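You operate a simulated robot arm through the tools that you are given. There is no shell and no other tool. Be economical: measure what you need, move in short steps, check, and stop when the job is done.

Carry out the task below with a simulated robot arm. There is one attempt and no reset: what you move stays moved.

TASK
Set the roughness meter on the sample block, then put the block back.
Fine: run the meter on it, press SET, and swing the arm out again.

Only the result counts: the job must be done as asked and must still hold three seconds after the hand-in. Knocking over, shifting, dropping, spilling or breaking anything else fails it.

THE ROBOT
A 6-joint arm with a two-finger parallel gripper, fixed in place. Base frame: the origin is at the foot of the arm, x ahead of it, y to its left, z up; the work surface is at about z = 800. Readings come in mm, degrees, newtons and seconds.
With the tool pointing down near the work surface it reaches from about 240 to 640 mm from the base axis. Its first joint turns from -66.0 to 66.0 degrees. Payload 2.7 kg.
The tool frame sits at the grasp point between the pads (the TCP): z along the fingers, y along the line on which they close. The tips reach 23 mm beyond it. Largest opening 94 mm; finger width 38, thickness 10; the body of the gripper, 54 by 96 mm, starts 39 mm behind the TCP.
Orientation is told as [roll, pitch, yaw] about the base's x, y, z axes, in that order, counted from this pose: with the fingers straight down and closing along the base's y, the tool's x points along the base's -x, its y along +y and its z along -z.

THE INTERFACE
- The arm moves only by the tool arm_command. Its argument "rows" is a list that holds one entry, the list of rows, each a list of 7 numbers: the shift along the base's x, y, z in mm, then the turn, a rotation vector about the base's x, y, z in degrees, then the gripper command, from -1 (shut) to 1 (fully open), values between in proportion. In form: [[[tx, ty, tz, rx, ry, rz, jaw], ...]]. A call has 1 to 20 rows; each row is the pose to reach, as a shift and turn from the pose commanded when the call began. Each row takes 0.2 s and may step no farther than 50 mm and 8.6 degrees from the row before; otherwise, or with a gripper value out of range, the whole call is refused. Where a pose cannot be reached the arm comes as near as it can. A force on the tool above 40 N (or 10 N above the force at the start of the call, whichever is more), or a blocked arm, ends the call early, and 0.2 s more pass. The fingers move at their own pace (about 45 mm/s each) and stop on an object; they squeeze with about 35 N. The grip force told is the motor's: it shows also when the fingers shut on nothing. Time passes only in rows, and 0.2 s behind the last, so rows that repeat a pose let the fingers close. It gives the time, the measured TCP pose, the force on the tool (base axes), the opening and the grip force at its end, in the units of the frame above (readings bear some noise), with the torque about the TCP (base axes, N m) and any sound that the robot's microphone picked up.
- Cameras (640 x 400 px; columns grow to the right, rows downward): "scene" is fixed at [86.9, -440.9, 1417.9]; the picture's right is [0.65, -0.76, 0.00], its down [-0.34, -0.29, -0.89] and it looks along [0.68, 0.58, -0.45] (base axes); focal length 339 px, centre (320, 200). "wrist" rides on the gripper at [87, 16, -75] in the tool frame; the picture's right is [-0.18, 0.98, 0.00], its down [-0.58, -0.11, -0.81] and it looks along [-0.79, -0.15, 0.59] (tool axes); focal length 243 px, centre (320, 200).
- get_image(camera): a new picture of that camera. No time passes.
- probe_pixels(camera, pixels): there is no depth. For up to 12 entries [column, row, z] of the newest picture of that camera ("zoom" is the newest enlarged one), the place [x, y] in the base frame at which the ray of that pixel passes the height z, good to about 2 mm. No time passes.
- enlarge(camera, box): a new picture of the part [left, top, right, bottom] of that camera's present view, enlarged. No time passes.
- close_job(): hands the job in; it is judged then, once.

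Work in short steps. Measure before you move; look again where a grasp or a placing could have gone wrong, and mend it. You have 80 turns and 34 pictures in all, those below and enlarged ones among them. Open the gripper and draw the arm clear of the work before you hand the job in, unless the task says otherwise; then end with one line.

The tools are called after "Request:" by a JSON object that holds its "fn" and its "kwargs". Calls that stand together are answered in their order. arm_command: Moves the arm, as the interface text tells. Its arguments: {"type":"object","properties":{"rows":{"type":"array","items":{"type":"array","items":{"type":"array","items":{"type":"number"}}}}},"required":["rows"]} The other tools are called the same way: get_image (camera) takes a picture; probe_pixels (camera, pixels) gives the place at which the rays of pixels pass given heights; enlarge (camera, box) takes an enlarged picture of a part of a camera's view; close_job () hands the job in.

At the start:

```text
t: 0.0
ee_pos: [404.0, 6.4, 1212.3]
tcp_rot: [0.0, -0.1, 0.1]
force: [0.5, -0.2, -0.4]
wrist_torque: [0.0, -0.01, 0.0]
width: 94.1
grasp_force: 0.1
```

scene: 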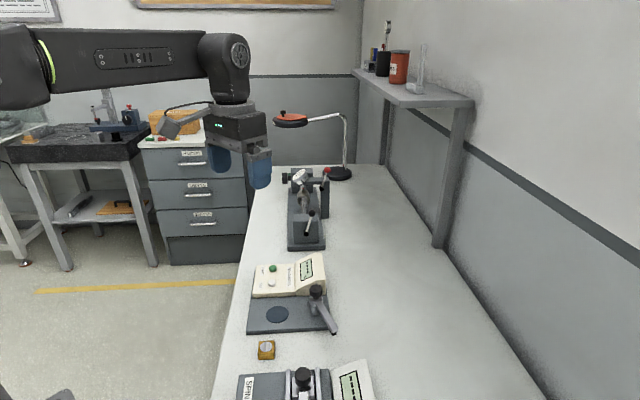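
wrist: 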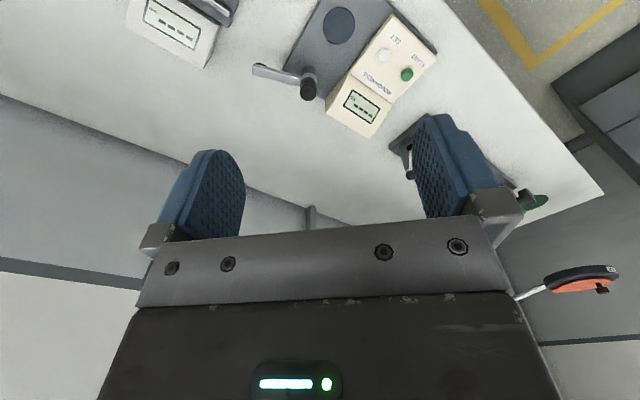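

I see the meter around pixel (290,290) in the scene, and a small sample block at (266,350). I'll enlarge both to read the labels.

Request:
{"fn": "enlarge", "kwargs": {"camera": "scene", "box": [220, 240, 380, 340]}}

Request:
{"fn": "enlarge", "kwargs": {"camera": "scene", "box": [220, 300, 380, 400]}}

Request:
{"fn": "enlarge", "kwargs": {"camera": "wrist", "box": [240, 0, 460, 138]}}

```text
4.00 times, centred on (300, 290) of scene
```

zoom: 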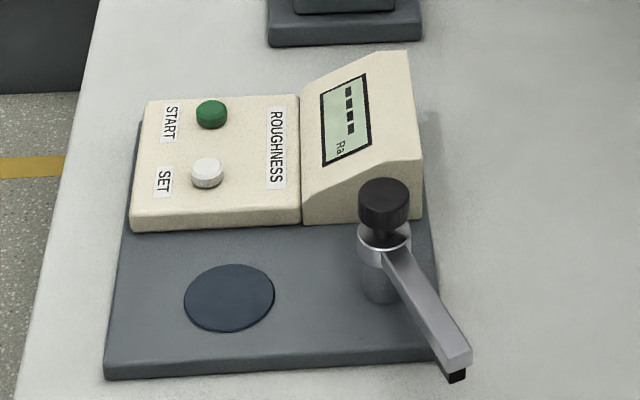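

```text
4.00 times, centred on (300, 350) of scene
```

zoom: 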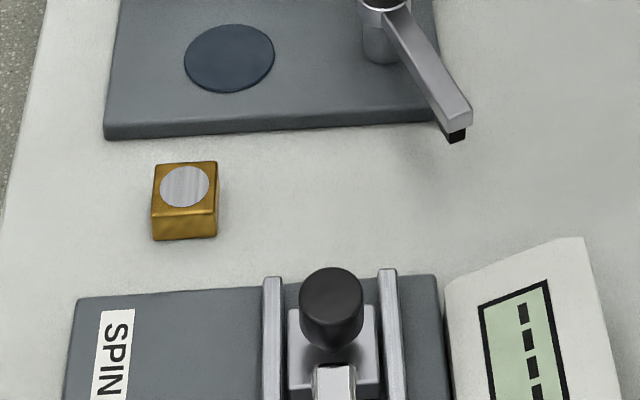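

```text
2.90 times, centred on (350, 69) of wrist
```

zoom: 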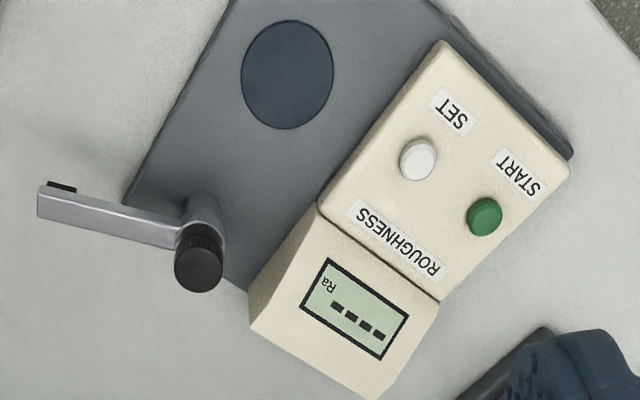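

The meter has START (green), SET (white), a disc to hold the block, and a swing arm that is out now. I'll probe the positions of these features, using scene pixels.

Request:
{"fn": "probe_pixels", "kwargs": {"camera": "scene", "pixels": [[258, 360, 800], [274, 359.3, 800], [258.2, 354, 825], [274, 353, 825], [274.3, 340.5, 825], [258.7, 341, 825], [277.2, 314.2, 812], [246.3, 334.5, 800], [247, 331, 812], [327, 330, 812], [315.5, 313, 812], [316, 285, 880]]}}

Request:
{"fn": "probe_pixels", "kwargs": {"camera": "scene", "pixels": [[272.7, 266.5, 835], [271.8, 280.5, 835], [252.5, 297, 812], [252.5, 294, 835], [295, 295, 835], [256.5, 265, 835], [334.2, 334, 840], [337, 328, 850], [316, 300, 860], [330, 328, 860], [325, 295, 812], [333.5, 331.5, 850]]}}

Request:
{"fn": "probe_pixels", "kwargs": {"camera": "wrist", "pixels": [[339, 25, 812], [383.6, 54, 835], [407, 74.5, 835], [308, 89, 880], [254, 69, 850], [319, 101, 812]]}}

```text
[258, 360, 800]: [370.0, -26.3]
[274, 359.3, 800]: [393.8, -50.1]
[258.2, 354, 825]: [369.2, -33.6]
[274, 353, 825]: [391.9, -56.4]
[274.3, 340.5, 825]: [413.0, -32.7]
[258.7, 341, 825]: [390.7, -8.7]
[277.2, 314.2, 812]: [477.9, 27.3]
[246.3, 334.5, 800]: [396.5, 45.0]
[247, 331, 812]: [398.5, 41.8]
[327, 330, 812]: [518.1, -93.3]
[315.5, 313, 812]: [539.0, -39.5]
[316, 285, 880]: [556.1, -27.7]
```

```text
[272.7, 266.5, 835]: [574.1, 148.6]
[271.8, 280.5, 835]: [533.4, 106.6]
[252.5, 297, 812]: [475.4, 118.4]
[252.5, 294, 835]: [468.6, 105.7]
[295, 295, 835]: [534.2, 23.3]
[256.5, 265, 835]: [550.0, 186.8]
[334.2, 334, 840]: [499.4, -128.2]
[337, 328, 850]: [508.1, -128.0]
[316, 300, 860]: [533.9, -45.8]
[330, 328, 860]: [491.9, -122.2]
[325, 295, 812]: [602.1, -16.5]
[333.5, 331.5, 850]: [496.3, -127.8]
```

```text
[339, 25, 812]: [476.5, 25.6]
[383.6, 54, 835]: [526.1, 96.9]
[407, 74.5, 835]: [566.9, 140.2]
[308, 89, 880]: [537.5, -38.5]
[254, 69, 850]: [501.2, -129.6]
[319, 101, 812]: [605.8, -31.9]
```

The meter is rotated about 42° and so is the block, which is about 32 mm wide. I'll move above the block with yaw +42 at a safe height and look closer.

Request:
{"fn": "arm_command", "kwargs": {"rows": [[[0, 0, -30, 0, 0, 8.4, 1], [-2, -8, -70, 0, 0, 16.8, 1], [-5, -16, -110, 0, 0, 25.2, 1], [-8, -24, -150, 0, 0, 33.6, 1], [-10, -32, -190, 0, 0, 42, 1], [-10, -35, -230, 0, 0, 42, 1], [-10, -35, -230, 0, 0, 42, 1]]]}}

Request:
{"fn": "get_image", "kwargs": {"camera": "wrist"}}

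```text
t: 1.6
ee_pos: [393.6, -28.0, 981.8]
tcp_rot: [0.0, 0.0, 42.1]
force: [-0.5, -0.6, 0.3]
wrist_torque: [-0.03, 0.02, 0.0]
width: 93.8
grasp_force: 0.1
```

```text
28 pictures are left
```

wrist: 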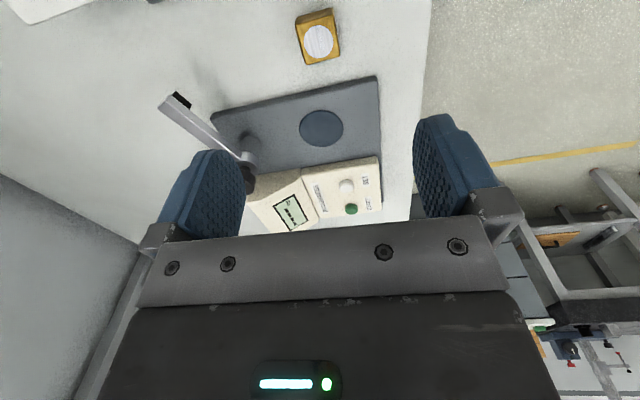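

The block shows at (318,36) and the meter at (310,140). I'll enlarge this for precise measurement.

Request:
{"fn": "enlarge", "kwargs": {"camera": "wrist", "box": [150, 0, 470, 200]}}

Request:
{"fn": "enlarge", "kwargs": {"camera": "wrist", "box": [270, 0, 370, 62]}}

```text
2.00 times, centred on (310, 100) of wrist
```

zoom: 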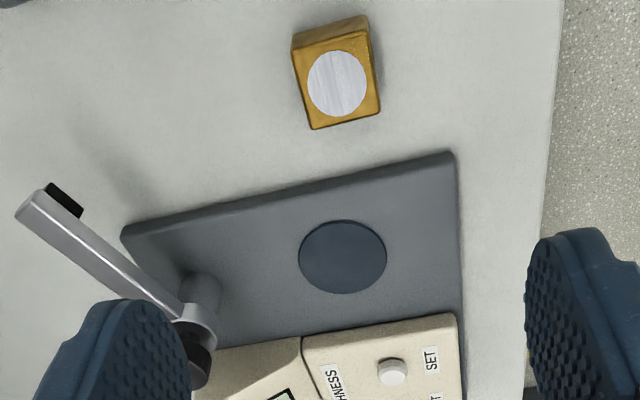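

```text
6.40 times, centred on (320, 31) of wrist
```

zoom: 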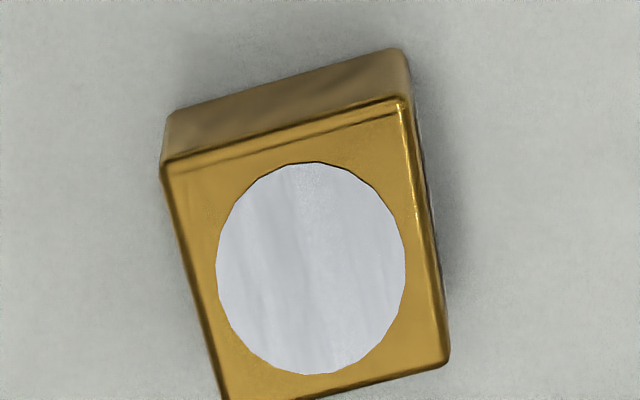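

I'll probe the block corners in the zoom, and the meter features in the wrist picture.

Request:
{"fn": "probe_pixels", "kwargs": {"camera": "zoom", "pixels": [[168, 114, 800], [396, 48, 800], [162, 165, 820], [405, 100, 820], [449, 365, 820], [220, 402, 820], [312, 268, 820], [162, 165, 815], [405, 100, 815], [312, 268, 815], [449, 365, 815]]}}

Request:
{"fn": "probe_pixels", "kwargs": {"camera": "wrist", "pixels": [[321, 128.5, 812], [211.5, 116, 812], [376, 77, 812], [346, 184, 845], [351, 208, 845], [248, 158, 860], [168, 104, 850], [180, 101, 840], [302, 169, 812], [302, 167, 840], [181, 93, 850], [159, 107, 850]]}}

```text
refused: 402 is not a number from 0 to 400
```

```text
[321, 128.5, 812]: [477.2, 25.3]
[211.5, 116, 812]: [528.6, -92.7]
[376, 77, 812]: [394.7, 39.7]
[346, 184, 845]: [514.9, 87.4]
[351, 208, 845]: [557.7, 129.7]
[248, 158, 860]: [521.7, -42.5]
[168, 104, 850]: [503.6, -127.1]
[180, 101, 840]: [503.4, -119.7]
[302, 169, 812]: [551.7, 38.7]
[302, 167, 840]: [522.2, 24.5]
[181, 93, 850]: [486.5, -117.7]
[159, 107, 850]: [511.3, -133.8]
```

Request:
{"fn": "probe_pixels", "kwargs": {"camera": "zoom", "pixels": [[168, 114, 800], [396, 48, 800], [162, 165, 820], [405, 100, 820], [449, 365, 820], [220, 400, 820], [312, 268, 820], [162, 165, 815], [405, 100, 815], [312, 268, 815], [449, 365, 815]]}}

```text
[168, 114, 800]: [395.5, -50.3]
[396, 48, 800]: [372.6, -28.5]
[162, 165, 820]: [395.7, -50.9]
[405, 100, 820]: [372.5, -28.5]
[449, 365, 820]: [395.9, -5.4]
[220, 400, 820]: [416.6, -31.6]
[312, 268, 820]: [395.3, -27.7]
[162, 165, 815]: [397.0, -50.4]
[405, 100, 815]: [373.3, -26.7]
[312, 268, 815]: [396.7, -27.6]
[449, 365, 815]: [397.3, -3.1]
```

Block: top at z = 820, centre (395.2, −28.7), edges at about 45.3°. Disc centre: about (477, 25.5). I'll turn to 45.3° and descend around the block to TCP z ≈ 826.

Request:
{"fn": "arm_command", "kwargs": {"rows": [[[1.6, -0.8, -40, 0, 0, 3.2, 1], [1.6, -0.8, -80, 0, 0, 3.2, 1], [1.6, -0.8, -115, 0, 0, 3.2, 1], [1.6, -0.8, -140, 0, 0, 3.2, 1], [1.6, -0.8, -155, 0, 0, 3.2, 1], [1.6, -0.8, -155, 0, 0, 3.2, 1]]]}}

Request:
{"fn": "get_image", "kwargs": {"camera": "wrist"}}

```text
t: 3.0
ee_pos: [396.7, -29.5, 827.1]
tcp_rot: [0.0, -0.1, 45.3]
force: [0.1, -0.3, -0.5]
wrist_torque: [0.01, -0.01, -0.03]
width: 94.2
grasp_force: 0.2
```

```text
25 pictures are left
```

wrist: 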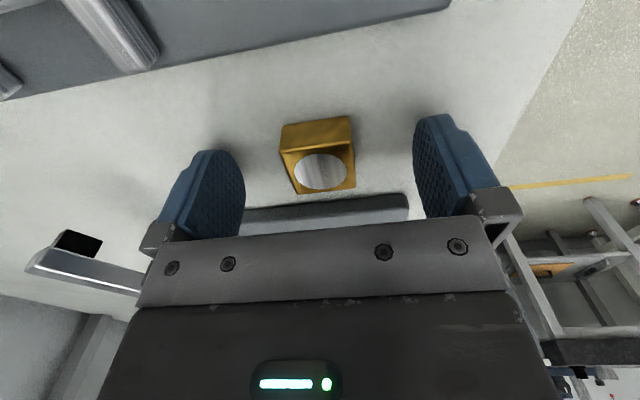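

The block sits between the fingers at (320,172). I'll check its offset and the arm pad position before closing.

Request:
{"fn": "probe_pixels", "kwargs": {"camera": "wrist", "pixels": [[320, 172, 820], [281, 151, 820], [352, 145, 820], [356, 187, 820], [297, 194, 820], [252, 210, 812], [408, 195, 812], [408, 219, 800], [55, 247, 850], [100, 256, 850]]}}

```text
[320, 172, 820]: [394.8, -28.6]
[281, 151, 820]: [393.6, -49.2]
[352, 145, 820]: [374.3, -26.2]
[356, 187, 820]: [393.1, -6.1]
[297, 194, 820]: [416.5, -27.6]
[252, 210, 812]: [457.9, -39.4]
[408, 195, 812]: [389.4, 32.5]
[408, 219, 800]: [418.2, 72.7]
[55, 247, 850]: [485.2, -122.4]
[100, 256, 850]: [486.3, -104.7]
```

The block centre is (394.8, −28.6). I'll nudge about 1.5 mm to centre on it, then close.

Request:
{"fn": "arm_command", "kwargs": {"rows": [[[-1.2, 0.8, -1, 0, 0, 0, 1], [-1.2, 0.8, -1, 0, 0, 0, -1], [-1.2, 0.8, -1, 0, 0, 0, -1], [-1.2, 0.8, -1, 0, 0, 0, -1], [-1.2, 0.8, -1, 0, 0, 0, -1], [-1.2, 0.8, -1, 0, 0, 0, -1], [-1.2, 0.8, -1, 0, 0, 0, -1]]]}}

```text
t: 4.6
ee_pos: [395.8, -28.2, 826.5]
tcp_rot: [0.0, 0.0, 45.3]
force: [0.4, 0.0, 1.2]
wrist_torque: [0.02, 0.03, -0.01]
width: 33.4
grasp_force: 35.3
```

Gripped (33.4 mm). I'll lift 60 mm and carry it over the disc.

Request:
{"fn": "arm_command", "kwargs": {"rows": [[[0, 0, 20, 0, 0, 0, -1], [0, 0, 60, 0, 0, 0, -1], [30, 20, 60, 0, 0, 0, -1], [60, 40, 60, 0, 0, 0, -1], [82.2, 54.1, 60, 0, 0, 0, -1], [82.2, 54.1, 40, 0, 0, 0, -1], [82.2, 54.1, 40, 0, 0, 0, -1]]]}}

Request:
{"fn": "get_image", "kwargs": {"camera": "wrist"}}

Request:
{"fn": "enlarge", "kwargs": {"camera": "scene", "box": [220, 240, 380, 340]}}

```text
t: 6.2
ee_pos: [477.4, 26.9, 866.7]
tcp_rot: [0.0, -0.2, 45.4]
force: [0.1, 1.0, 0.0]
wrist_torque: [-0.02, 0.01, -0.02]
width: 0.2
grasp_force: 34.3
```

```text
24 pictures are left
```

wrist: 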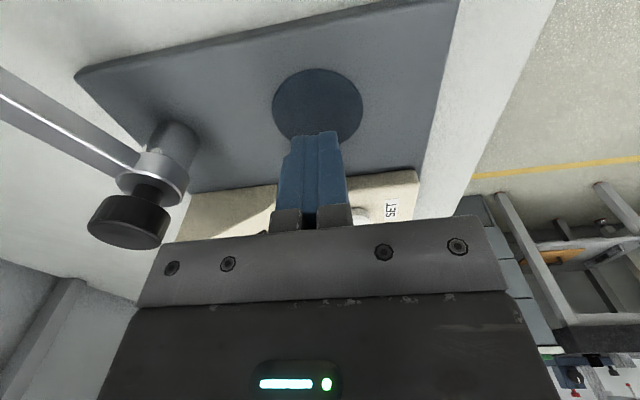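

```text
4.00 times, centred on (300, 290) of scene
```

zoom: 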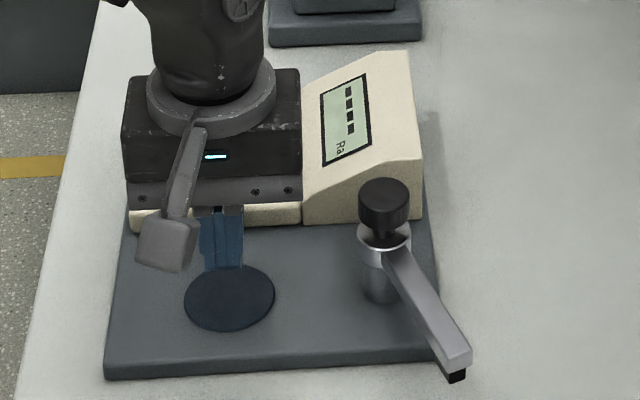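

The gripper is shut on nothing, so the block was lost. I'll look for it.

Request:
{"fn": "enlarge", "kwargs": {"camera": "scene", "box": [200, 275, 400, 400]}}

```text
3.20 times, centred on (300, 338) of scene
```

zoom: 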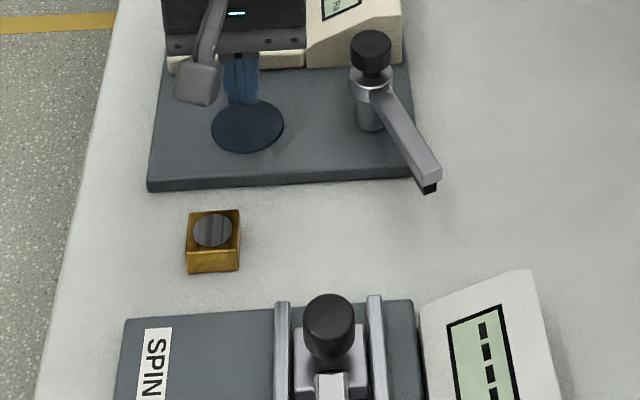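

The block stayed in its place (top centre (266.6,347.2) compared with (266.2,346.7) before), so it slipped out during the lift. I'll go back, open above it, and check before regrasping deeper.

Request:
{"fn": "arm_command", "kwargs": {"rows": [[[0, 0, 30, 0, 0, 0, -1], [-30, -20, 60, 0, 0, 0, 0], [-60, -40, 60, 0, 0, 0, 1], [-82.2, -54.1, 60, 0, 0, 0, 1], [-82.2, -54.1, 40, 0, 0, 0, 1], [-82.2, -54.1, 40, 0, 0, 0, 1], [-82.2, -54.1, 40, 0, 0, 0, 1]]]}}

Request:
{"fn": "enlarge", "kwargs": {"camera": "wrist", "box": [240, 20, 400, 120]}}

```text
t: 7.8
ee_pos: [394.6, -27.8, 906.1]
tcp_rot: [0.0, -0.1, 45.2]
force: [-0.4, -0.4, 0.1]
wrist_torque: [0.01, 0.01, -0.02]
width: 94.0
grasp_force: 0.1
```

```text
4.00 times, centred on (320, 70) of wrist
```

zoom: 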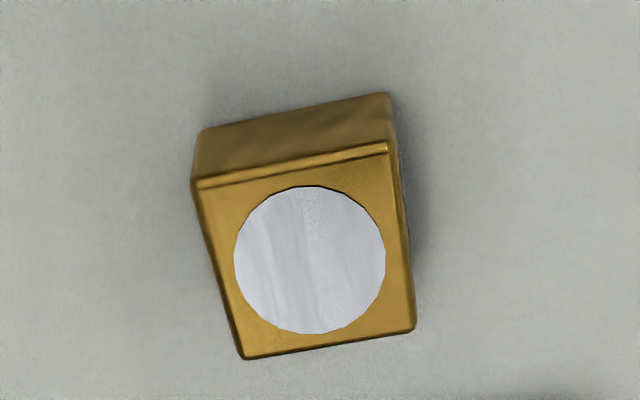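

Request:
{"fn": "probe_pixels", "kwargs": {"camera": "zoom", "pixels": [[192, 186, 820], [388, 145, 820], [414, 329, 820], [242, 357, 820], [310, 260, 820], [200, 130, 800], [388, 94, 800]]}}

```text
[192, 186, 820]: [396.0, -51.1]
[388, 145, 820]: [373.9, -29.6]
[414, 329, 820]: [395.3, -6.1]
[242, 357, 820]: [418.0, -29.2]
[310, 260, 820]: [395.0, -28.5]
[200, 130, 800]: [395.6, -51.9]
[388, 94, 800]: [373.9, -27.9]
```

The block is unmoved at (395.3, −28.8). I'll descend 82 mm so the tips are about 1 mm above the table, close for longer, and lift just a few mm slowly.

Request:
{"fn": "arm_command", "kwargs": {"rows": [[[0, 0, -40, 0, 0, 0, 1], [0, 0, -65, 0, 0, 0, 1], [0, 0, -78, 0, 0, 0, 1], [0, 0, -82, 0, 0, 0, 1], [0, 0, -82, 0, 0, 0, -1], [0, 0, -82, 0, 0, 0, -1], [0, 0, -82, 0, 0, 0, -1], [0, 0, -82, 0, 0, 0, -1], [0, 0, -82, 0, 0, 0, -1], [0, 0, -82, 0, 0, 0, -1], [0, 0, -82, 0, 0, 0, -1], [0, 0, -82, 0, 0, 0, -1]]]}}

Request:
{"fn": "arm_command", "kwargs": {"rows": [[[0, 0, 1, 0, 0, 0, -1], [0, 0, 2, 0, 0, 0, -1], [0, 0, 4, 0, 0, 0, -1], [0, 0, 6, 0, 0, 0, -1], [0, 0, 8, 0, 0, 0, -1], [0, 0, 8, 0, 0, 0, -1]]]}}

Request:
{"fn": "enlarge", "kwargs": {"camera": "wrist", "box": [240, 90, 400, 190]}}

```text
t: 10.4
ee_pos: [396.1, -27.6, 824.3]
tcp_rot: [0.0, -0.1, 45.3]
force: [0.1, -0.3, -0.8]
wrist_torque: [0.01, -0.02, 0.03]
width: 33.6
grasp_force: 35.1
```

```text
t: 11.8
ee_pos: [394.6, -27.5, 832.3]
tcp_rot: [0.1, 0.0, 45.3]
force: [-0.5, 0.0, -1.8]
wrist_torque: [-0.01, -0.02, -0.02]
width: 33.7
grasp_force: 35.3
```

```text
4.00 times, centred on (320, 140) of wrist
```

zoom: 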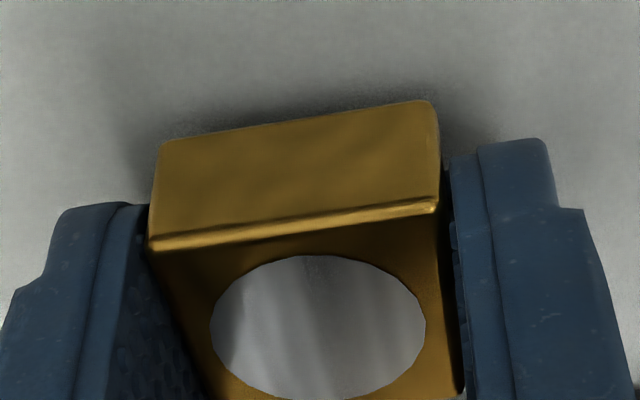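

It is held with the width at 33.7 mm, and the shadow shows it off the table. I'll lift slowly to 45 mm and re-check.

Request:
{"fn": "arm_command", "kwargs": {"rows": [[[0, 0, 2, 0, 0, 0, -1], [0, 0, 5, 0, 0, 0, -1], [0, 0, 9, 0, 0, 0, -1], [0, 0, 13, 0, 0, 0, -1], [0, 0, 17, 0, 0, 0, -1], [0, 0, 21, 0, 0, 0, -1], [0, 0, 25, 0, 0, 0, -1], [0, 0, 29, 0, 0, 0, -1], [0, 0, 33, 0, 0, 0, -1], [0, 0, 35, 0, 0, 0, -1]]]}}

Request:
{"fn": "enlarge", "kwargs": {"camera": "wrist", "box": [160, 50, 480, 250]}}

```text
t: 14.0
ee_pos: [394.1, -28.4, 868.7]
tcp_rot: [0.0, -0.2, 45.3]
force: [1.2, -0.3, -1.9]
wrist_torque: [-0.02, 0.03, 0.02]
width: 33.8
grasp_force: 34.7
```

```text
2.00 times, centred on (320, 150) of wrist
```

zoom: 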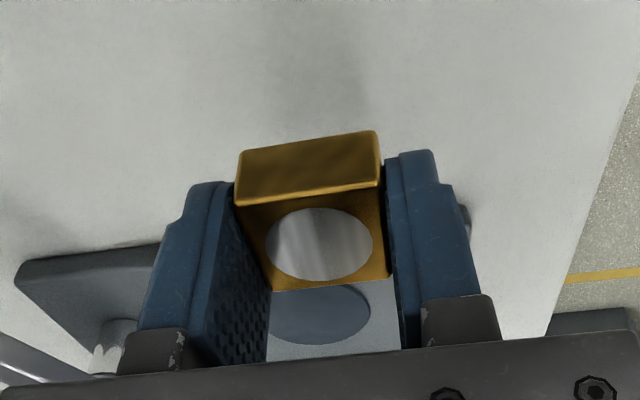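

The block is held firmly. I'll carry it slowly over the disc, shifting (+82, +54.2).

Request:
{"fn": "arm_command", "kwargs": {"rows": [[[2, 1.3, 0, 0, 0, 0, -1], [6, 4, 0, 0, 0, 0, -1], [12, 8, 0, 0, 0, 0, -1], [19, 12.5, 0, 0, 0, 0, -1], [26, 17, 0, 0, 0, 0, -1], [33, 22, 0, 0, 0, 0, -1], [40, 26.5, 0, 0, 0, 0, -1], [47, 31, 0, 0, 0, 0, -1], [54, 36, 0, 0, 0, 0, -1], [61, 40.5, 0, 0, 0, 0, -1], [68, 45, 0, 0, 0, 0, -1], [74, 49, 0, 0, 0, 0, -1], [79, 52, 0, 0, 0, 0, -1], [82, 54.2, 0, 0, 0, 0, -1], [82, 54.2, 0, 0, 0, 0, -1]]]}}

Request:
{"fn": "enlarge", "kwargs": {"camera": "wrist", "box": [160, 50, 480, 250]}}

```text
t: 17.2
ee_pos: [476.9, 26.4, 867.1]
tcp_rot: [0.0, -0.1, 45.3]
force: [0.0, 0.4, -2.3]
wrist_torque: [0.01, -0.02, 0.0]
width: 33.9
grasp_force: 34.9
```

```text
2.00 times, centred on (320, 150) of wrist
```

zoom: 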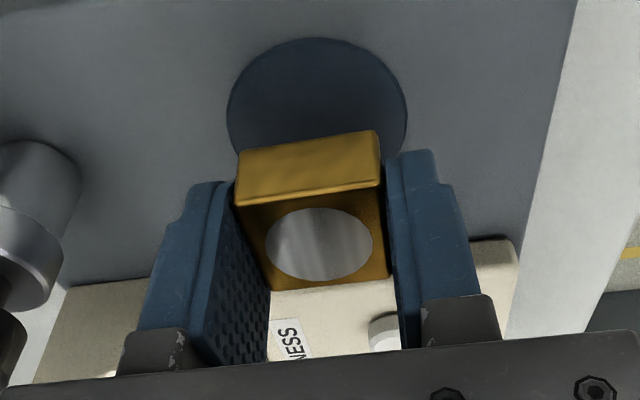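

I'll check the disc position from this close view using its left, right and far extents.

Request:
{"fn": "probe_pixels", "kwargs": {"camera": "zoom", "pixels": [[227, 118, 812], [407, 112, 812], [315, 38, 812], [260, 55, 812], [380, 55, 812], [227, 118, 816], [407, 112, 816], [315, 38, 816]]}}

```text
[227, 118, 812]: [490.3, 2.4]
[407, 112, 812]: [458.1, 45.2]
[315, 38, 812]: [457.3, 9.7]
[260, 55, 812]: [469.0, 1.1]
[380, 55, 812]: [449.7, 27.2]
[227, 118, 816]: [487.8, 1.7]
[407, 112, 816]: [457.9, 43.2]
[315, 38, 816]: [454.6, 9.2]
```

The fit puts the disc centre at about (476.5, 25.5), which agrees with the current pose. I'll descend slowly toward the disc, watching the force.

Request:
{"fn": "arm_command", "kwargs": {"rows": [[[0, 0, -3, 0, 0, 0, -1], [0, 0, -7, 0, 0, 0, -1], [0, 0, -12, 0, 0, 0, -1], [0, 0, -17, 0, 0, 0, -1], [0, 0, -21, 0, 0, 0, -1], [0, 0, -24, 0, 0, 0, -1], [0, 0, -26, 0, 0, 0, -1], [0, 0, -27, 0, 0, 0, -1], [0, 0, -27, 0, 0, 0, -1]]]}}

Request:
{"fn": "arm_command", "kwargs": {"rows": [[[0, 0, -0.5, 0, 0, 0, -1], [0, 0, -1, 0, 0, 0, -1], [0, 0, -1.5, 0, 0, 0, -1], [0, 0, -2, 0, 0, 0, -1]]]}}

```text
t: 19.2
ee_pos: [477.8, 25.7, 840.7]
tcp_rot: [0.0, -0.1, 45.3]
force: [0.2, 0.5, -1.2]
wrist_torque: [0.04, -0.06, -0.01]
width: 33.7
grasp_force: 35.5
```

```text
t: 20.2
ee_pos: [476.3, 25.6, 838.7]
tcp_rot: [0.0, -0.1, 45.3]
force: [0.3, -0.8, -1.1]
wrist_torque: [0.02, 0.02, 0.0]
width: 33.6
grasp_force: 35.0
```

Request:
{"fn": "arm_command", "kwargs": {"rows": [[[0, 0, -0.5, 0, 0, 0, -1], [0, 0, -1, 0, 0, 0, -1], [0, 0, -1, 0, 0, 0, -1]]]}}

Request:
{"fn": "arm_command", "kwargs": {"rows": [[[0, 0, -0.5, 0, 0, 0, -1], [0, 0, -1, 0, 0, 0, -1], [0, 0, -1, 0, 0, 0, -1]]]}}

Request:
{"fn": "enlarge", "kwargs": {"camera": "wrist", "box": [240, 90, 400, 190]}}

```text
t: 21.0
ee_pos: [477.8, 25.8, 840.1]
tcp_rot: [-0.1, -0.1, 45.2]
force: [-3.7, -2.6, 10.1]
wrist_torque: [-0.04, 0.24, 0.01]
width: 33.6
grasp_force: 34.3
```

```text
t: 21.8
ee_pos: [477.8, 26.1, 839.6]
tcp_rot: [-0.1, -0.2, 45.3]
force: [-7.8, -6.3, 25.9]
wrist_torque: [-0.11, 0.21, 0.02]
width: 33.6
grasp_force: 35.1
```

```text
4.00 times, centred on (320, 140) of wrist
```

zoom: 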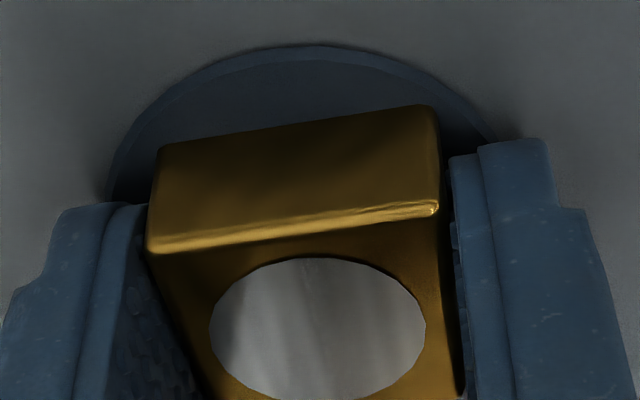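

Contact at TCP z ≈ 839.5, so the block is on the disc. I'll relieve 1.2 mm, open partway and lift clear.

Request:
{"fn": "arm_command", "kwargs": {"rows": [[[0, 0, 0.7, 0, 0, 0, -1], [0, 0, 1.2, 0, 0, 0, -1], [0, 0, 1.2, 0, 0, 0, 0.3], [0, 0, 1.2, 0, 0, 0, 0.3], [0, 0, 1.2, 0, 0, 0, 0.3], [0, 0, 20, 0, 0, 0, 0.3], [0, 0, 60, 0, 0, 0, 0.3], [-35, -35, 80, 0, 0, 0, 0.3], [-60, -60, 110, 0, 0, 0, 0.3], [-60, -60, 110, 0, 0, 0, 0.3]]]}}

Request:
{"fn": "get_image", "kwargs": {"camera": "wrist"}}

Request:
{"fn": "enlarge", "kwargs": {"camera": "wrist", "box": [160, 20, 400, 170]}}

```text
refused: row 8 steps farther than a row can; nothing moved
```

```text
16 pictures are left
```

wrist: 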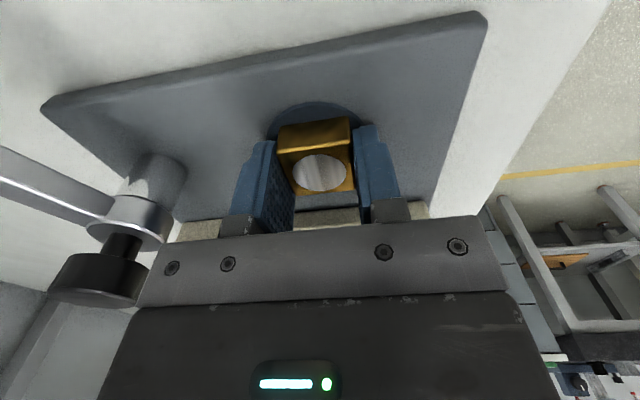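

```text
2.67 times, centred on (280, 95) of wrist
```

zoom: 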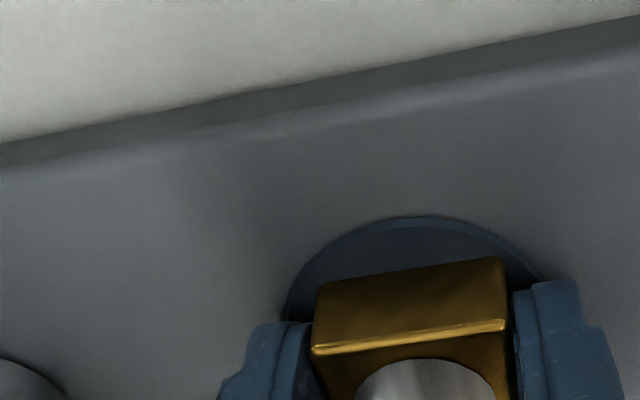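

One step was too long and the call was refused. I'll resend it with shorter steps.

Request:
{"fn": "arm_command", "kwargs": {"rows": [[[0, 0, 0.7, 0, 0, 0, -1], [0, 0, 1.2, 0, 0, 0, -1], [0, 0, 1.2, 0, 0, 0, 0.3], [0, 0, 1.2, 0, 0, 0, 0.3], [0, 0, 1.2, 0, 0, 0, 0.3], [0, 0, 20, 0, 0, 0, 0.3], [0, 0, 50, 0, 0, 0, 0.3], [-20, -20, 80, 0, 0, 0, 0.3], [-45, -45, 105, 0, 0, 0, 0.3], [-60, -60, 120, 0, 0, 0, 0.3], [-60, -60, 120, 0, 0, 0, 0.3]]]}}

Request:
{"fn": "enlarge", "kwargs": {"camera": "wrist", "box": [120, 20, 440, 220]}}

```text
t: 24.2
ee_pos: [417.2, -35.6, 958.9]
tcp_rot: [0.0, -0.2, 45.2]
force: [0.7, -0.5, 0.4]
wrist_torque: [-0.01, -0.02, -0.04]
width: 61.2
grasp_force: 0.0
```

```text
2.00 times, centred on (280, 120) of wrist
```

zoom: 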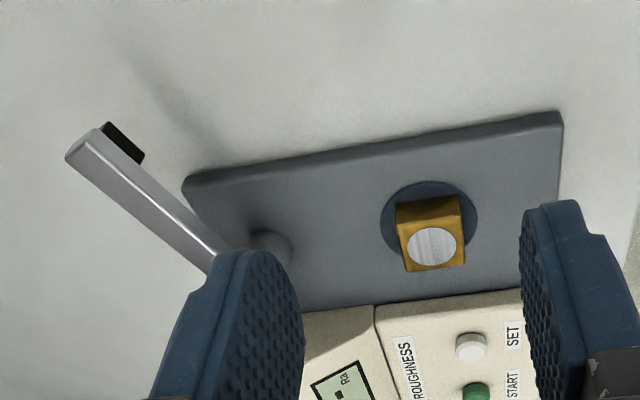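

The block stands centred on the disc. I'll measure the buttons, arm tip and block from this view.

Request:
{"fn": "probe_pixels", "kwargs": {"camera": "zoom", "pixels": [[433, 246, 835], [470, 340, 840], [470, 340, 850], [476, 391, 840], [476, 391, 850], [66, 157, 850], [102, 123, 850], [125, 142, 850], [143, 162, 840], [210, 252, 850], [66, 157, 870], [102, 123, 870]]}}

Request:
{"fn": "enlarge", "kwargs": {"camera": "scene", "box": [240, 250, 352, 340]}}

```text
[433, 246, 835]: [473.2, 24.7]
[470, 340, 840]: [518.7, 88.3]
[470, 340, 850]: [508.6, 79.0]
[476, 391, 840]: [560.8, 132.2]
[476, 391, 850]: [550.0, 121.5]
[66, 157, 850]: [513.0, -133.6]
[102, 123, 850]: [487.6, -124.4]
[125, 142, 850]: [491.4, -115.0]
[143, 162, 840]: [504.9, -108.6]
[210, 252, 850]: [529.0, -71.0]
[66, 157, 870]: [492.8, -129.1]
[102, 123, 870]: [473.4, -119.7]
```

```text
4.44 times, centred on (296, 295) of scene
```

zoom: 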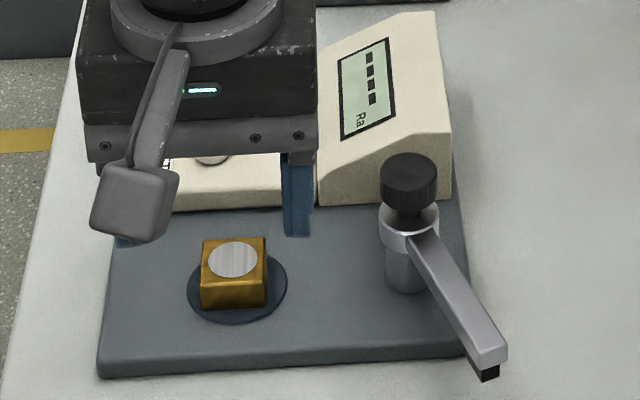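

The block is centred on the disc. The swing arm's top is at z ≈ 855, its pivot is near (541,−40), and it points at about −117°. I'll move above the arm bar at radius ~62 mm with the fingers straddling it (yaw ≈ 62°) and look before descending.

Request:
{"fn": "arm_command", "kwargs": {"rows": [[[24, -15, 0, 0, 0, 6, 0.3], [48, -30, 0, 0, 0, 12, 0.3], [72, -45, 0, 0, 0, 17, 0.3], [95, -59.5, 0, 0, 0, 17, 0.3], [95, -59.5, -30, 0, 0, 17, 0.3], [95, -59.5, -45, 0, 0, 17, 0.3], [95, -59.5, -45, 0, 0, 17, 0.3]]]}}

Request:
{"fn": "get_image", "kwargs": {"camera": "wrist"}}

```text
t: 25.8
ee_pos: [512.6, -93.2, 913.4]
tcp_rot: [0.1, -0.1, 62.3]
force: [0.5, -0.2, -0.4]
wrist_torque: [0.04, 0.02, -0.01]
width: 61.0
grasp_force: 0.1
```

```text
12 pictures are left
```

wrist: 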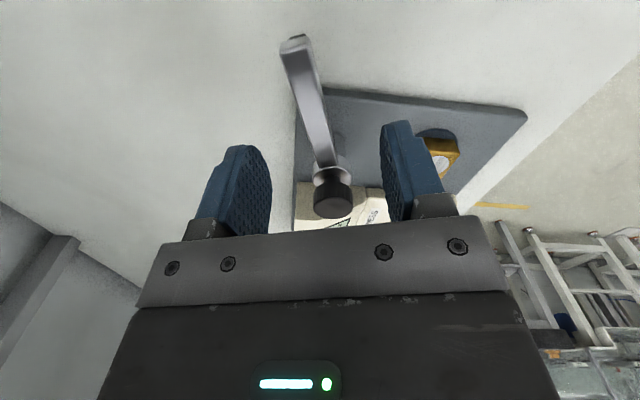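

The bar shows between the fingers, tip at (295,45) and knob at (333,190). I'll probe it along its length.

Request:
{"fn": "probe_pixels", "kwargs": {"camera": "wrist", "pixels": [[281, 52, 855], [309, 47, 855], [299, 110, 855], [326, 108, 855], [314, 165, 855], [341, 165, 855], [333, 184, 892], [333, 166, 858], [294, 39, 842], [312, 110, 855], [320, 75, 815]]}}

```text
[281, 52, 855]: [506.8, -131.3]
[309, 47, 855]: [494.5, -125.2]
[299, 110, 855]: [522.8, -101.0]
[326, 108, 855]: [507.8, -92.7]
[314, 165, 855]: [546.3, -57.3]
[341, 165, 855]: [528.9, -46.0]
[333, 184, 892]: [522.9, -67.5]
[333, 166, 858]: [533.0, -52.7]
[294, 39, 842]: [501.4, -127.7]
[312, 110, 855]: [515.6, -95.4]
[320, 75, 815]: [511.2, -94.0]
```

The bar direction is −115.8°, its width about 15 mm, and the pivot about (542,−41.5). I'll shift (+2.8,−2.3), turn +1.8°, descend to z ≈ 862, and close gently.

Request:
{"fn": "arm_command", "kwargs": {"rows": [[[2.8, -2.3, -15, 0, 0, 1.8, 0.3], [2.8, -2.3, -35, 0, 0, 1.8, 0.3], [2.8, -2.3, -48, 0, 0, 1.8, 0.3], [2.8, -2.3, -52, 0, 0, 1.8, 0.3], [2.8, -2.3, -52, 0, 0, 1.8, -0.4], [2.8, -2.3, -52, 0, 0, 1.8, -0.4], [2.8, -2.3, -52, 0, 0, 1.8, -0.55], [2.8, -2.3, -52, 0, 0, 1.8, -0.55]]]}}

Request:
{"fn": "enlarge", "kwargs": {"camera": "wrist", "box": [200, 50, 440, 250]}}

```text
t: 27.6
ee_pos: [515.3, -96.8, 861.3]
tcp_rot: [0.0, -0.2, 64.1]
force: [0.3, -0.7, -0.5]
wrist_torque: [0.01, -0.01, 0.0]
width: 21.1
grasp_force: 0.0
```

```text
2.00 times, centred on (320, 150) of wrist
```

zoom: 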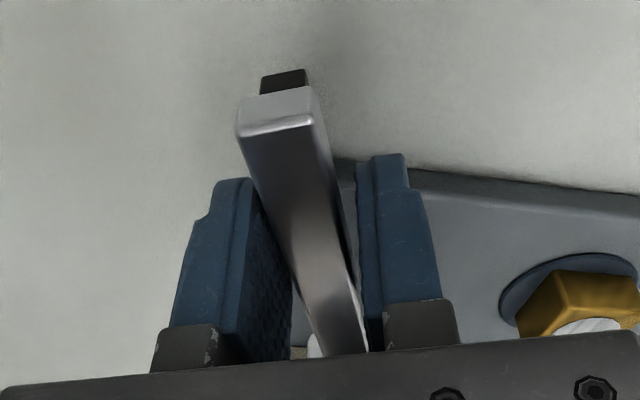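

The fingers straddle the bar with a 21 mm opening. I'll begin the clockwise arc about the pivot with the first 30° and watch the forces.

Request:
{"fn": "arm_command", "kwargs": {"rows": [[[0, 0, 0, 0, 0, 0, -0.64], [-5.69, 3.13, 0, 0, 0, -6, -0.64], [-11.02, 6.83, 0, 0, 0, -12, -0.64], [-15.93, 11.07, 0, 0, 0, -18, -0.64], [-20.38, 15.8, 0, 0, 0, -24, -0.64], [-24.3, 20.97, 0, 0, 0, -30, -0.64]]]}}

Request:
{"fn": "enlarge", "kwargs": {"camera": "wrist", "box": [200, 50, 440, 250]}}

```text
t: 29.0
ee_pos: [490.6, -73.8, 859.3]
tcp_rot: [0.0, -0.1, 33.9]
force: [-0.3, 0.0, 0.0]
wrist_torque: [0.0, -0.02, -0.02]
width: 16.9
grasp_force: 0.1
```

```text
2.00 times, centred on (320, 150) of wrist
```

zoom: 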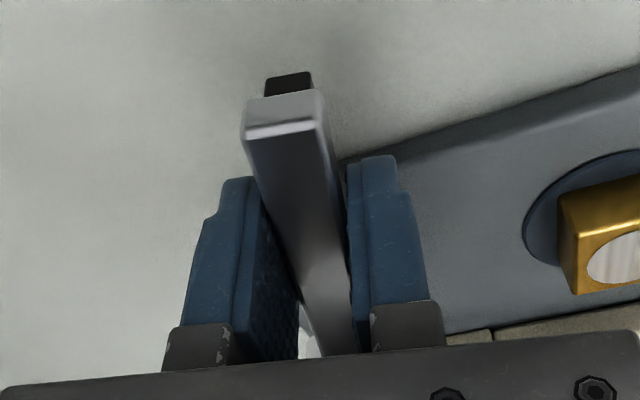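

The bar follows smoothly with no force. I'll raise 3 mm for block clearance and continue to 102° of swing.

Request:
{"fn": "arm_command", "kwargs": {"rows": [[[0, 0, 3, 0, 0, 0, -0.64], [-3.36, 5.55, 3, 0, 0, -6, -0.64], [-6.13, 11.43, 3, 0, 0, -12, -0.64], [-8.26, 17.55, 3, 0, 0, -18, -0.64], [-9.74, 23.87, 3, 0, 0, -24, -0.64], [-10.55, 30.31, 3, 0, 0, -30, -0.64], [-10.69, 36.8, 3, 0, 0, -36, -0.64], [-10.15, 43.26, 3, 0, 0, -42, -0.64], [-8.93, 49.64, 3, 0, 0, -48, -0.64], [-7.06, 55.85, 3, 0, 0, -54, -0.64], [-4.54, 61.83, 3, 0, 0, -60, -0.64], [-1.41, 67.52, 3, 0, 0, -66, -0.64], [2.29, 72.85, 3, 0, 0, -72, -0.64]]]}}

Request:
{"fn": "enlarge", "kwargs": {"camera": "wrist", "box": [200, 50, 440, 250]}}

```text
t: 31.8
ee_pos: [493.2, -1.3, 862.2]
tcp_rot: [0.0, -0.1, -38.1]
force: [0.0, 0.0, 0.2]
wrist_torque: [0.02, 0.0, -0.03]
width: 17.1
grasp_force: 1.0
```

```text
2.00 times, centred on (320, 150) of wrist
```

zoom: 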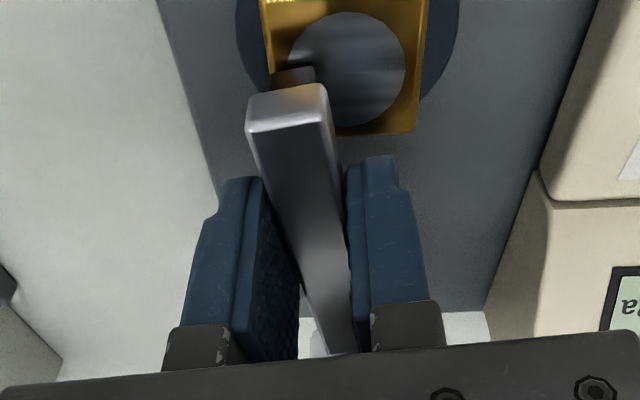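

The pad at zoom (295,76) is nearing the sample face centre (348,68). I'll measure the remaining offset.

Request:
{"fn": "probe_pixels", "kwargs": {"camera": "zoom", "pixels": [[348, 68, 835], [295, 72, 838], [272, 75, 838], [315, 70, 838], [250, 135, 855], [326, 124, 855], [297, 86, 845]]}}

```text
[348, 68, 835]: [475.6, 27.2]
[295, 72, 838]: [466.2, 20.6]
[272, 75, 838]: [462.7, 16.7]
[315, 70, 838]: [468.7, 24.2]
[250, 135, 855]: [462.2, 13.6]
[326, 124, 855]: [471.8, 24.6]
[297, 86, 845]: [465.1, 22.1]
```

The pad needs about 7.5° more. I'll finish the arc and check.

Request:
{"fn": "arm_command", "kwargs": {"rows": [[[2.7, 3.2, 0, 0, 0, -3.85, -0.64], [5.53, 6.22, 0, 0, 0, -7.7, -0.64], [5.53, 6.22, 0, 0, 0, -7.7, -0.64]]]}}

Request:
{"fn": "enlarge", "kwargs": {"camera": "wrist", "box": [200, 50, 440, 250]}}

```text
t: 32.6
ee_pos: [497.2, 3.1, 863.2]
tcp_rot: [0.0, -0.1, -45.6]
force: [-0.3, 0.4, 0.5]
wrist_torque: [0.0, 0.01, 0.0]
width: 16.8
grasp_force: 0.0
```

```text
2.00 times, centred on (320, 150) of wrist
```

zoom: 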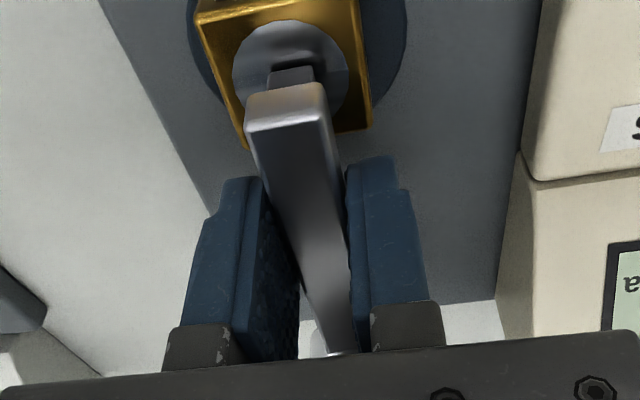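

The pad is centred over the sample face. I'll open, lift, close the gripper, and move above SET (≈(524,95)) for a near view.

Request:
{"fn": "arm_command", "kwargs": {"rows": [[[0, 0, 0, 0, 0, 0, -0.2], [0, 0, 0, 0, 0, 0, -0.2], [0, 0, 10, 0, 0, 0, -0.2], [0, 0, 40, 0, 0, 0, -0.2], [0, 0, 75, 0, 0, 0, -0.2], [8, 30, 75, 0, 0, 0, -1], [17, 60, 75, 0, 0, 0, -1], [26, 92, 75, 0, 0, 0, -1], [26, 92, 75, 0, 0, 0, -1]]]}}

Request:
{"fn": "enlarge", "kwargs": {"camera": "wrist", "box": [160, 0, 480, 200]}}

```text
t: 34.6
ee_pos: [524.7, 96.0, 937.8]
tcp_rot: [0.0, -0.2, -45.7]
force: [-0.4, 0.1, 0.4]
wrist_torque: [0.0, -0.01, 0.01]
width: 0.1
grasp_force: 34.7
```

```text
2.00 times, centred on (320, 100) of wrist
```

zoom: 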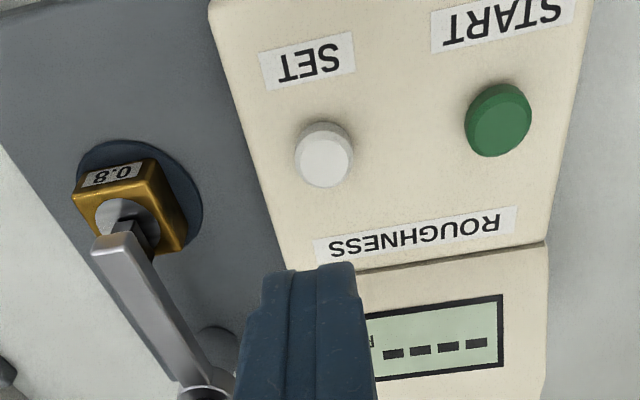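

The buttons are clear: SET cap top (323,160), START cap top (500,125). I'll probe them at several heights, along with the keypad edges.

Request:
{"fn": "probe_pixels", "kwargs": {"camera": "zoom", "pixels": [[323, 160, 835], [323, 160, 840], [323, 160, 845], [323, 160, 850], [502, 128, 835], [502, 128, 840], [502, 128, 845], [502, 128, 850], [285, 270, 840], [546, 241, 840], [285, 270, 830], [132, 208, 835]]}}

```text
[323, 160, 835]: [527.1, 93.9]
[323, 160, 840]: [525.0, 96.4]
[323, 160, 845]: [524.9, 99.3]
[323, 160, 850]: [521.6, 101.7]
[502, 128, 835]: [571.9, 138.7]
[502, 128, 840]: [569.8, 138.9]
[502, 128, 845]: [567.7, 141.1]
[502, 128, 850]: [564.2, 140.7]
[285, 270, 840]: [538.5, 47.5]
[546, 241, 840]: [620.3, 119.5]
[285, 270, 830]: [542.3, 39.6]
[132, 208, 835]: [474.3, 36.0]
```

Triangulating gives SET ≈ (525,96.5) and START ≈ (567.5,140), with cap tops near z = 841. I'll move above START and descend to about 8 mm over it.

Request:
{"fn": "arm_command", "kwargs": {"rows": [[[14, 15, 0, 0, 0, 0, -1], [28, 30, 0, 0, 0, 0, -1], [43, 45, 0, 0, 0, 0, -1], [43, 45, -30, 0, 0, 0, -1], [43, 45, -55, 0, 0, 0, -1], [43, 45, -66, 0, 0, 0, -1], [43, 45, -66, 0, 0, 0, -1]]]}}

Request:
{"fn": "arm_command", "kwargs": {"rows": [[[0, 0, -2, 0, 0, 0, -1], [0, 0, -4, 0, 0, 0, -1], [0, 0, -5, 0, 0, 0, -1], [0, 0, -6, 0, 0, 0, -1], [0, 0, -7, 0, 0, 0, -1]]]}}

```text
t: 36.2
ee_pos: [566.7, 141.3, 870.7]
tcp_rot: [-0.1, -0.1, -45.6]
force: [0.7, -0.1, -0.8]
wrist_torque: [-0.01, -0.03, -0.02]
width: 0.2
grasp_force: 34.8
```

```text
t: 37.4
ee_pos: [566.7, 142.2, 864.2]
tcp_rot: [0.0, -0.1, -45.6]
force: [0.0, -0.3, 1.2]
wrist_torque: [-0.03, 0.01, -0.04]
width: 0.0
grasp_force: 35.6
```

Request:
{"fn": "arm_command", "kwargs": {"rows": [[[0, 0, -1, 0, 0, 0, -1], [0, 0, -2, 0, 0, 0, -1], [0, 0, -2, 0, 0, 0, -1]]]}}

```text
t: 38.2
ee_pos: [565.5, 141.3, 862.0]
tcp_rot: [0.0, -0.1, -45.7]
force: [0.9, -0.1, 2.0]
wrist_torque: [0.08, -0.03, 0.02]
width: 0.1
grasp_force: 34.4
```

Light contact is beginning (2 N). I'll press a little further.

Request:
{"fn": "arm_command", "kwargs": {"rows": [[[0, 0, -1, 0, 0, 0, -1], [0, 0, -2, 0, 0, 0, -1], [0, 0, -2, 0, 0, 0, -1]]]}}

```text
t: 39.0
ee_pos: [566.5, 140.7, 861.0]
tcp_rot: [0.0, -0.1, -45.5]
force: [0.4, 1.3, 2.7]
wrist_torque: [0.02, 0.0, 0.01]
width: 0.0
grasp_force: 35.2
heard: click
```

Click heard. I'll retreat upward, wait several seconds for the measurement, and look at the display.

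Request:
{"fn": "arm_command", "kwargs": {"rows": [[[0, 0, 5, 0, 0, 0, -1], [0, 0, 30, 0, 0, 0, -1], [0, 0, 50, 0, 0, 0, -1], [-15, -15, 70, 0, 0, 0, -1], [-30, -30, 77, 0, 0, 0, -1], [-43, -45, 77, 0, 0, 0, -1], [-43, -45, 77, 0, 0, 0, -1], [-43, -45, 77, 0, 0, 0, -1], [-43, -45, 77, 0, 0, 0, -1], [-43, -45, 77, 0, 0, 0, -1], [-43, -45, 77, 0, 0, 0, -1], [-43, -45, 77, 0, 0, 0, -1], [-43, -45, 77, 0, 0, 0, -1], [-43, -45, 77, 0, 0, 0, -1], [-43, -45, 77, 0, 0, 0, -1], [-43, -45, 77, 0, 0, 0, -1], [-43, -45, 77, 0, 0, 0, -1]]]}}

Request:
{"fn": "enlarge", "kwargs": {"camera": "wrist", "box": [160, 0, 480, 200]}}

```text
t: 42.6
ee_pos: [523.1, 96.5, 935.5]
tcp_rot: [0.1, -0.2, -45.6]
force: [-0.7, -1.1, 0.1]
wrist_torque: [0.04, -0.02, 0.0]
width: 0.0
grasp_force: 34.7
```

```text
2.00 times, centred on (320, 100) of wrist
```

zoom: 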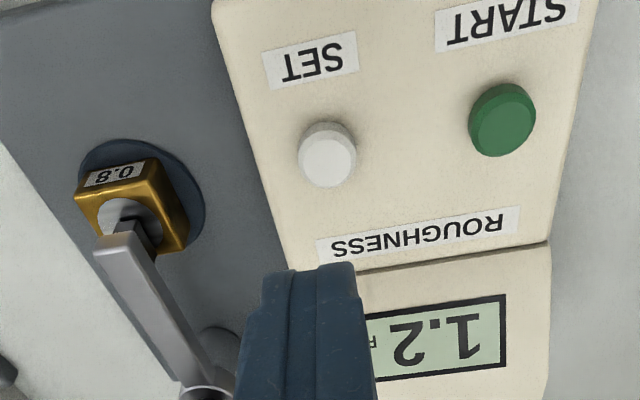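

The display reads 1.2 (the block is labelled 0.8), so a reading exists. Now I'll press SET the same way.

Request:
{"fn": "arm_command", "kwargs": {"rows": [[[0.5, 1, -30, 0, 0, 0, -1], [0.5, 1, -55, 0, 0, 0, -1], [0.5, 1, -66, 0, 0, 0, -1], [0.5, 1, -70, 0, 0, 0, -1], [0.5, 1, -72, 0, 0, 0, -1], [0.5, 1, -73, 0, 0, 0, -1], [0.5, 1, -74, 0, 0, 0, -1], [0.5, 1, -75, 0, 0, 0, -1]]]}}

Request:
{"fn": "arm_command", "kwargs": {"rows": [[[0, 0, -1, 0, 0, 0, -1], [0, 0, -2, 0, 0, 0, -1], [0, 0, -2, 0, 0, 0, -1]]]}}

```text
t: 44.4
ee_pos: [526.4, 97.5, 862.5]
tcp_rot: [0.0, -0.2, -45.6]
force: [-0.4, -0.4, 2.1]
wrist_torque: [-0.04, 0.04, -0.01]
width: 0.0
grasp_force: 34.9
```

```text
t: 45.2
ee_pos: [524.2, 96.4, 861.2]
tcp_rot: [0.1, -0.1, -45.5]
force: [1.9, -0.3, 1.8]
wrist_torque: [0.02, -0.04, 0.01]
width: 0.2
grasp_force: 35.3
heard: click
```

Click heard. I'll retreat up and check the display.

Request:
{"fn": "arm_command", "kwargs": {"rows": [[[0, 0, 5, 0, 0, 0, -1], [0, 0, 30, 0, 0, 0, -1], [0, 0, 60, 0, 0, 0, -1], [0, 0, 77, 0, 0, 0, -1], [0, 0, 77, 0, 0, 0, -1], [0, 0, 77, 0, 0, 0, -1]]]}}

Request:
{"fn": "enlarge", "kwargs": {"camera": "wrist", "box": [160, 0, 480, 200]}}

```text
t: 46.6
ee_pos: [524.6, 98.0, 938.4]
tcp_rot: [-0.1, 0.0, -45.7]
force: [-0.3, 0.1, 1.0]
wrist_torque: [-0.02, 0.0, 0.0]
width: 0.2
grasp_force: 35.3
```

```text
2.00 times, centred on (320, 100) of wrist
```

zoom: 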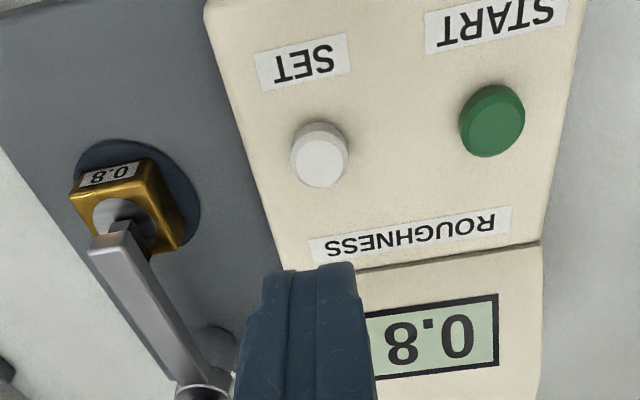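

The display now reads 0.8, so the meter is set. I'll return over the bar, straddle it in the previous pose, and narrow the jaws.

Request:
{"fn": "arm_command", "kwargs": {"rows": [[[-9, -31, 0, 0, 0, 0, -0.2], [-18, -62, 0, 0, 0, 0, -0.2], [-26.5, -93, 0, 0, 0, 0, -0.2], [-26.5, -93, -35, 0, 0, 0, -0.2], [-26.5, -93, -60, 0, 0, 0, -0.2], [-26.5, -93, -72, 0, 0, 0, -0.2], [-26.5, -93, -75, 0, 0, 0, -0.2], [-26.5, -93, -75, 0, 0, 0, -0.64], [-26.5, -93, -75, 0, 0, 0, -0.64], [-26.5, -93, -75, 0, 0, 0, -0.64]]]}}

```text
t: 48.8
ee_pos: [497.8, 3.9, 861.6]
tcp_rot: [0.0, -0.1, -45.6]
force: [1.3, 1.2, 0.5]
wrist_torque: [-0.02, 0.01, -0.03]
width: 17.1
grasp_force: 0.2
```

The fingers are around the bar (17 mm). I'll swing it back out along the reverse arc to its original position.

Request:
{"fn": "arm_command", "kwargs": {"rows": [[[-2.8, -3, 0, 0, 0, 3.85, -0.64], [-5.53, -6.22, 0, 0, 0, 7.7, -0.64], [-9.23, -11.55, 0, 0, 0, 13.7, -0.64], [-12.36, -17.24, 0, 0, 0, 19.7, -0.64], [-14.88, -23.22, 0, 0, 0, 25.7, -0.64], [-16.75, -29.43, 0, 0, 0, 31.7, -0.64], [-17.97, -35.81, 0, 0, 0, 37.7, -0.64], [-18.51, -42.27, 0, 0, 0, 43.7, -0.64], [-18.37, -48.76, 0, 0, 0, 49.7, -0.64], [-17.56, -55.2, 0, 0, 0, 55.7, -0.64], [-16.08, -61.52, 0, 0, 0, 61.7, -0.64], [-13.95, -67.64, 0, 0, 0, 67.7, -0.64], [-11.18, -73.52, 0, 0, 0, 73.7, -0.64], [-7.82, -79.07, 0, 0, 0, 79.7, -0.64], [-3.9, -84.24, 0, 0, 0, 85.7, -0.64], [0.55, -88.97, 0, 0, 0, 91.7, -0.64], [5.46, -93.21, 0, 0, 0, 97.7, -0.64], [10.79, -96.91, 0, 0, 0, 103.7, -0.64], [16.48, -100.04, 0, 0, 0, 109.7, -0.64], [16.48, -100.04, 0, 0, 0, 109.7, -0.64]]]}}

```text
t: 53.0
ee_pos: [514.3, -95.3, 862.8]
tcp_rot: [0.0, 0.0, 64.1]
force: [0.1, -0.3, 0.2]
wrist_torque: [0.03, 0.0, 0.01]
width: 17.2
grasp_force: 0.7
```

I'll open, lift off the bar and go back to the viewing pose by the block; then check both arm and block.

Request:
{"fn": "arm_command", "kwargs": {"rows": [[[0, 0, 0, 0, 0, 0, 0], [0, 0, 0, 0, 0, 0, 0.3], [0, 0, 10, 0, 0, 0, 0.3], [0, 0, 45, 0, 0, 0, 0.3], [0, 0, 75, 0, 0, 0, 0.3], [-30, 20, 94, 0, 0, -6, 0.3], [-60, 40, 94, 0, 0, -12, 0.3], [-85, 55, 94, 0, 0, -18.8, 0.3], [-97.8, 61.8, 94, 0, 0, -18.8, 0.3], [-97.8, 61.8, 94, 0, 0, -18.8, 0.3]]]}}

Request:
{"fn": "enlarge", "kwargs": {"camera": "wrist", "box": [120, 20, 440, 220]}}

```text
t: 55.2
ee_pos: [417.1, -33.7, 956.4]
tcp_rot: [0.0, -0.1, 45.3]
force: [0.5, 0.1, 0.6]
wrist_torque: [0.03, 0.0, 0.02]
width: 61.3
grasp_force: 0.1
```

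```text
2.00 times, centred on (280, 120) of wrist
```

zoom: 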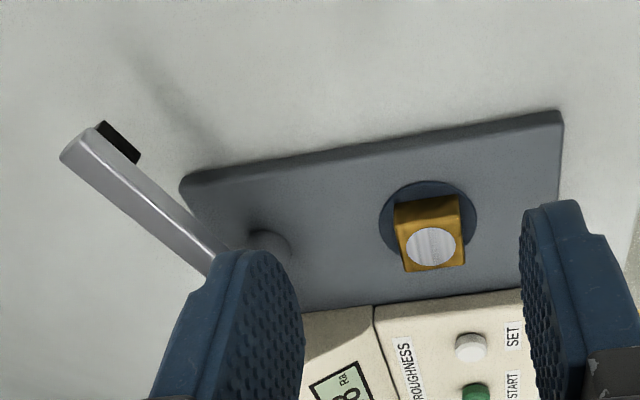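

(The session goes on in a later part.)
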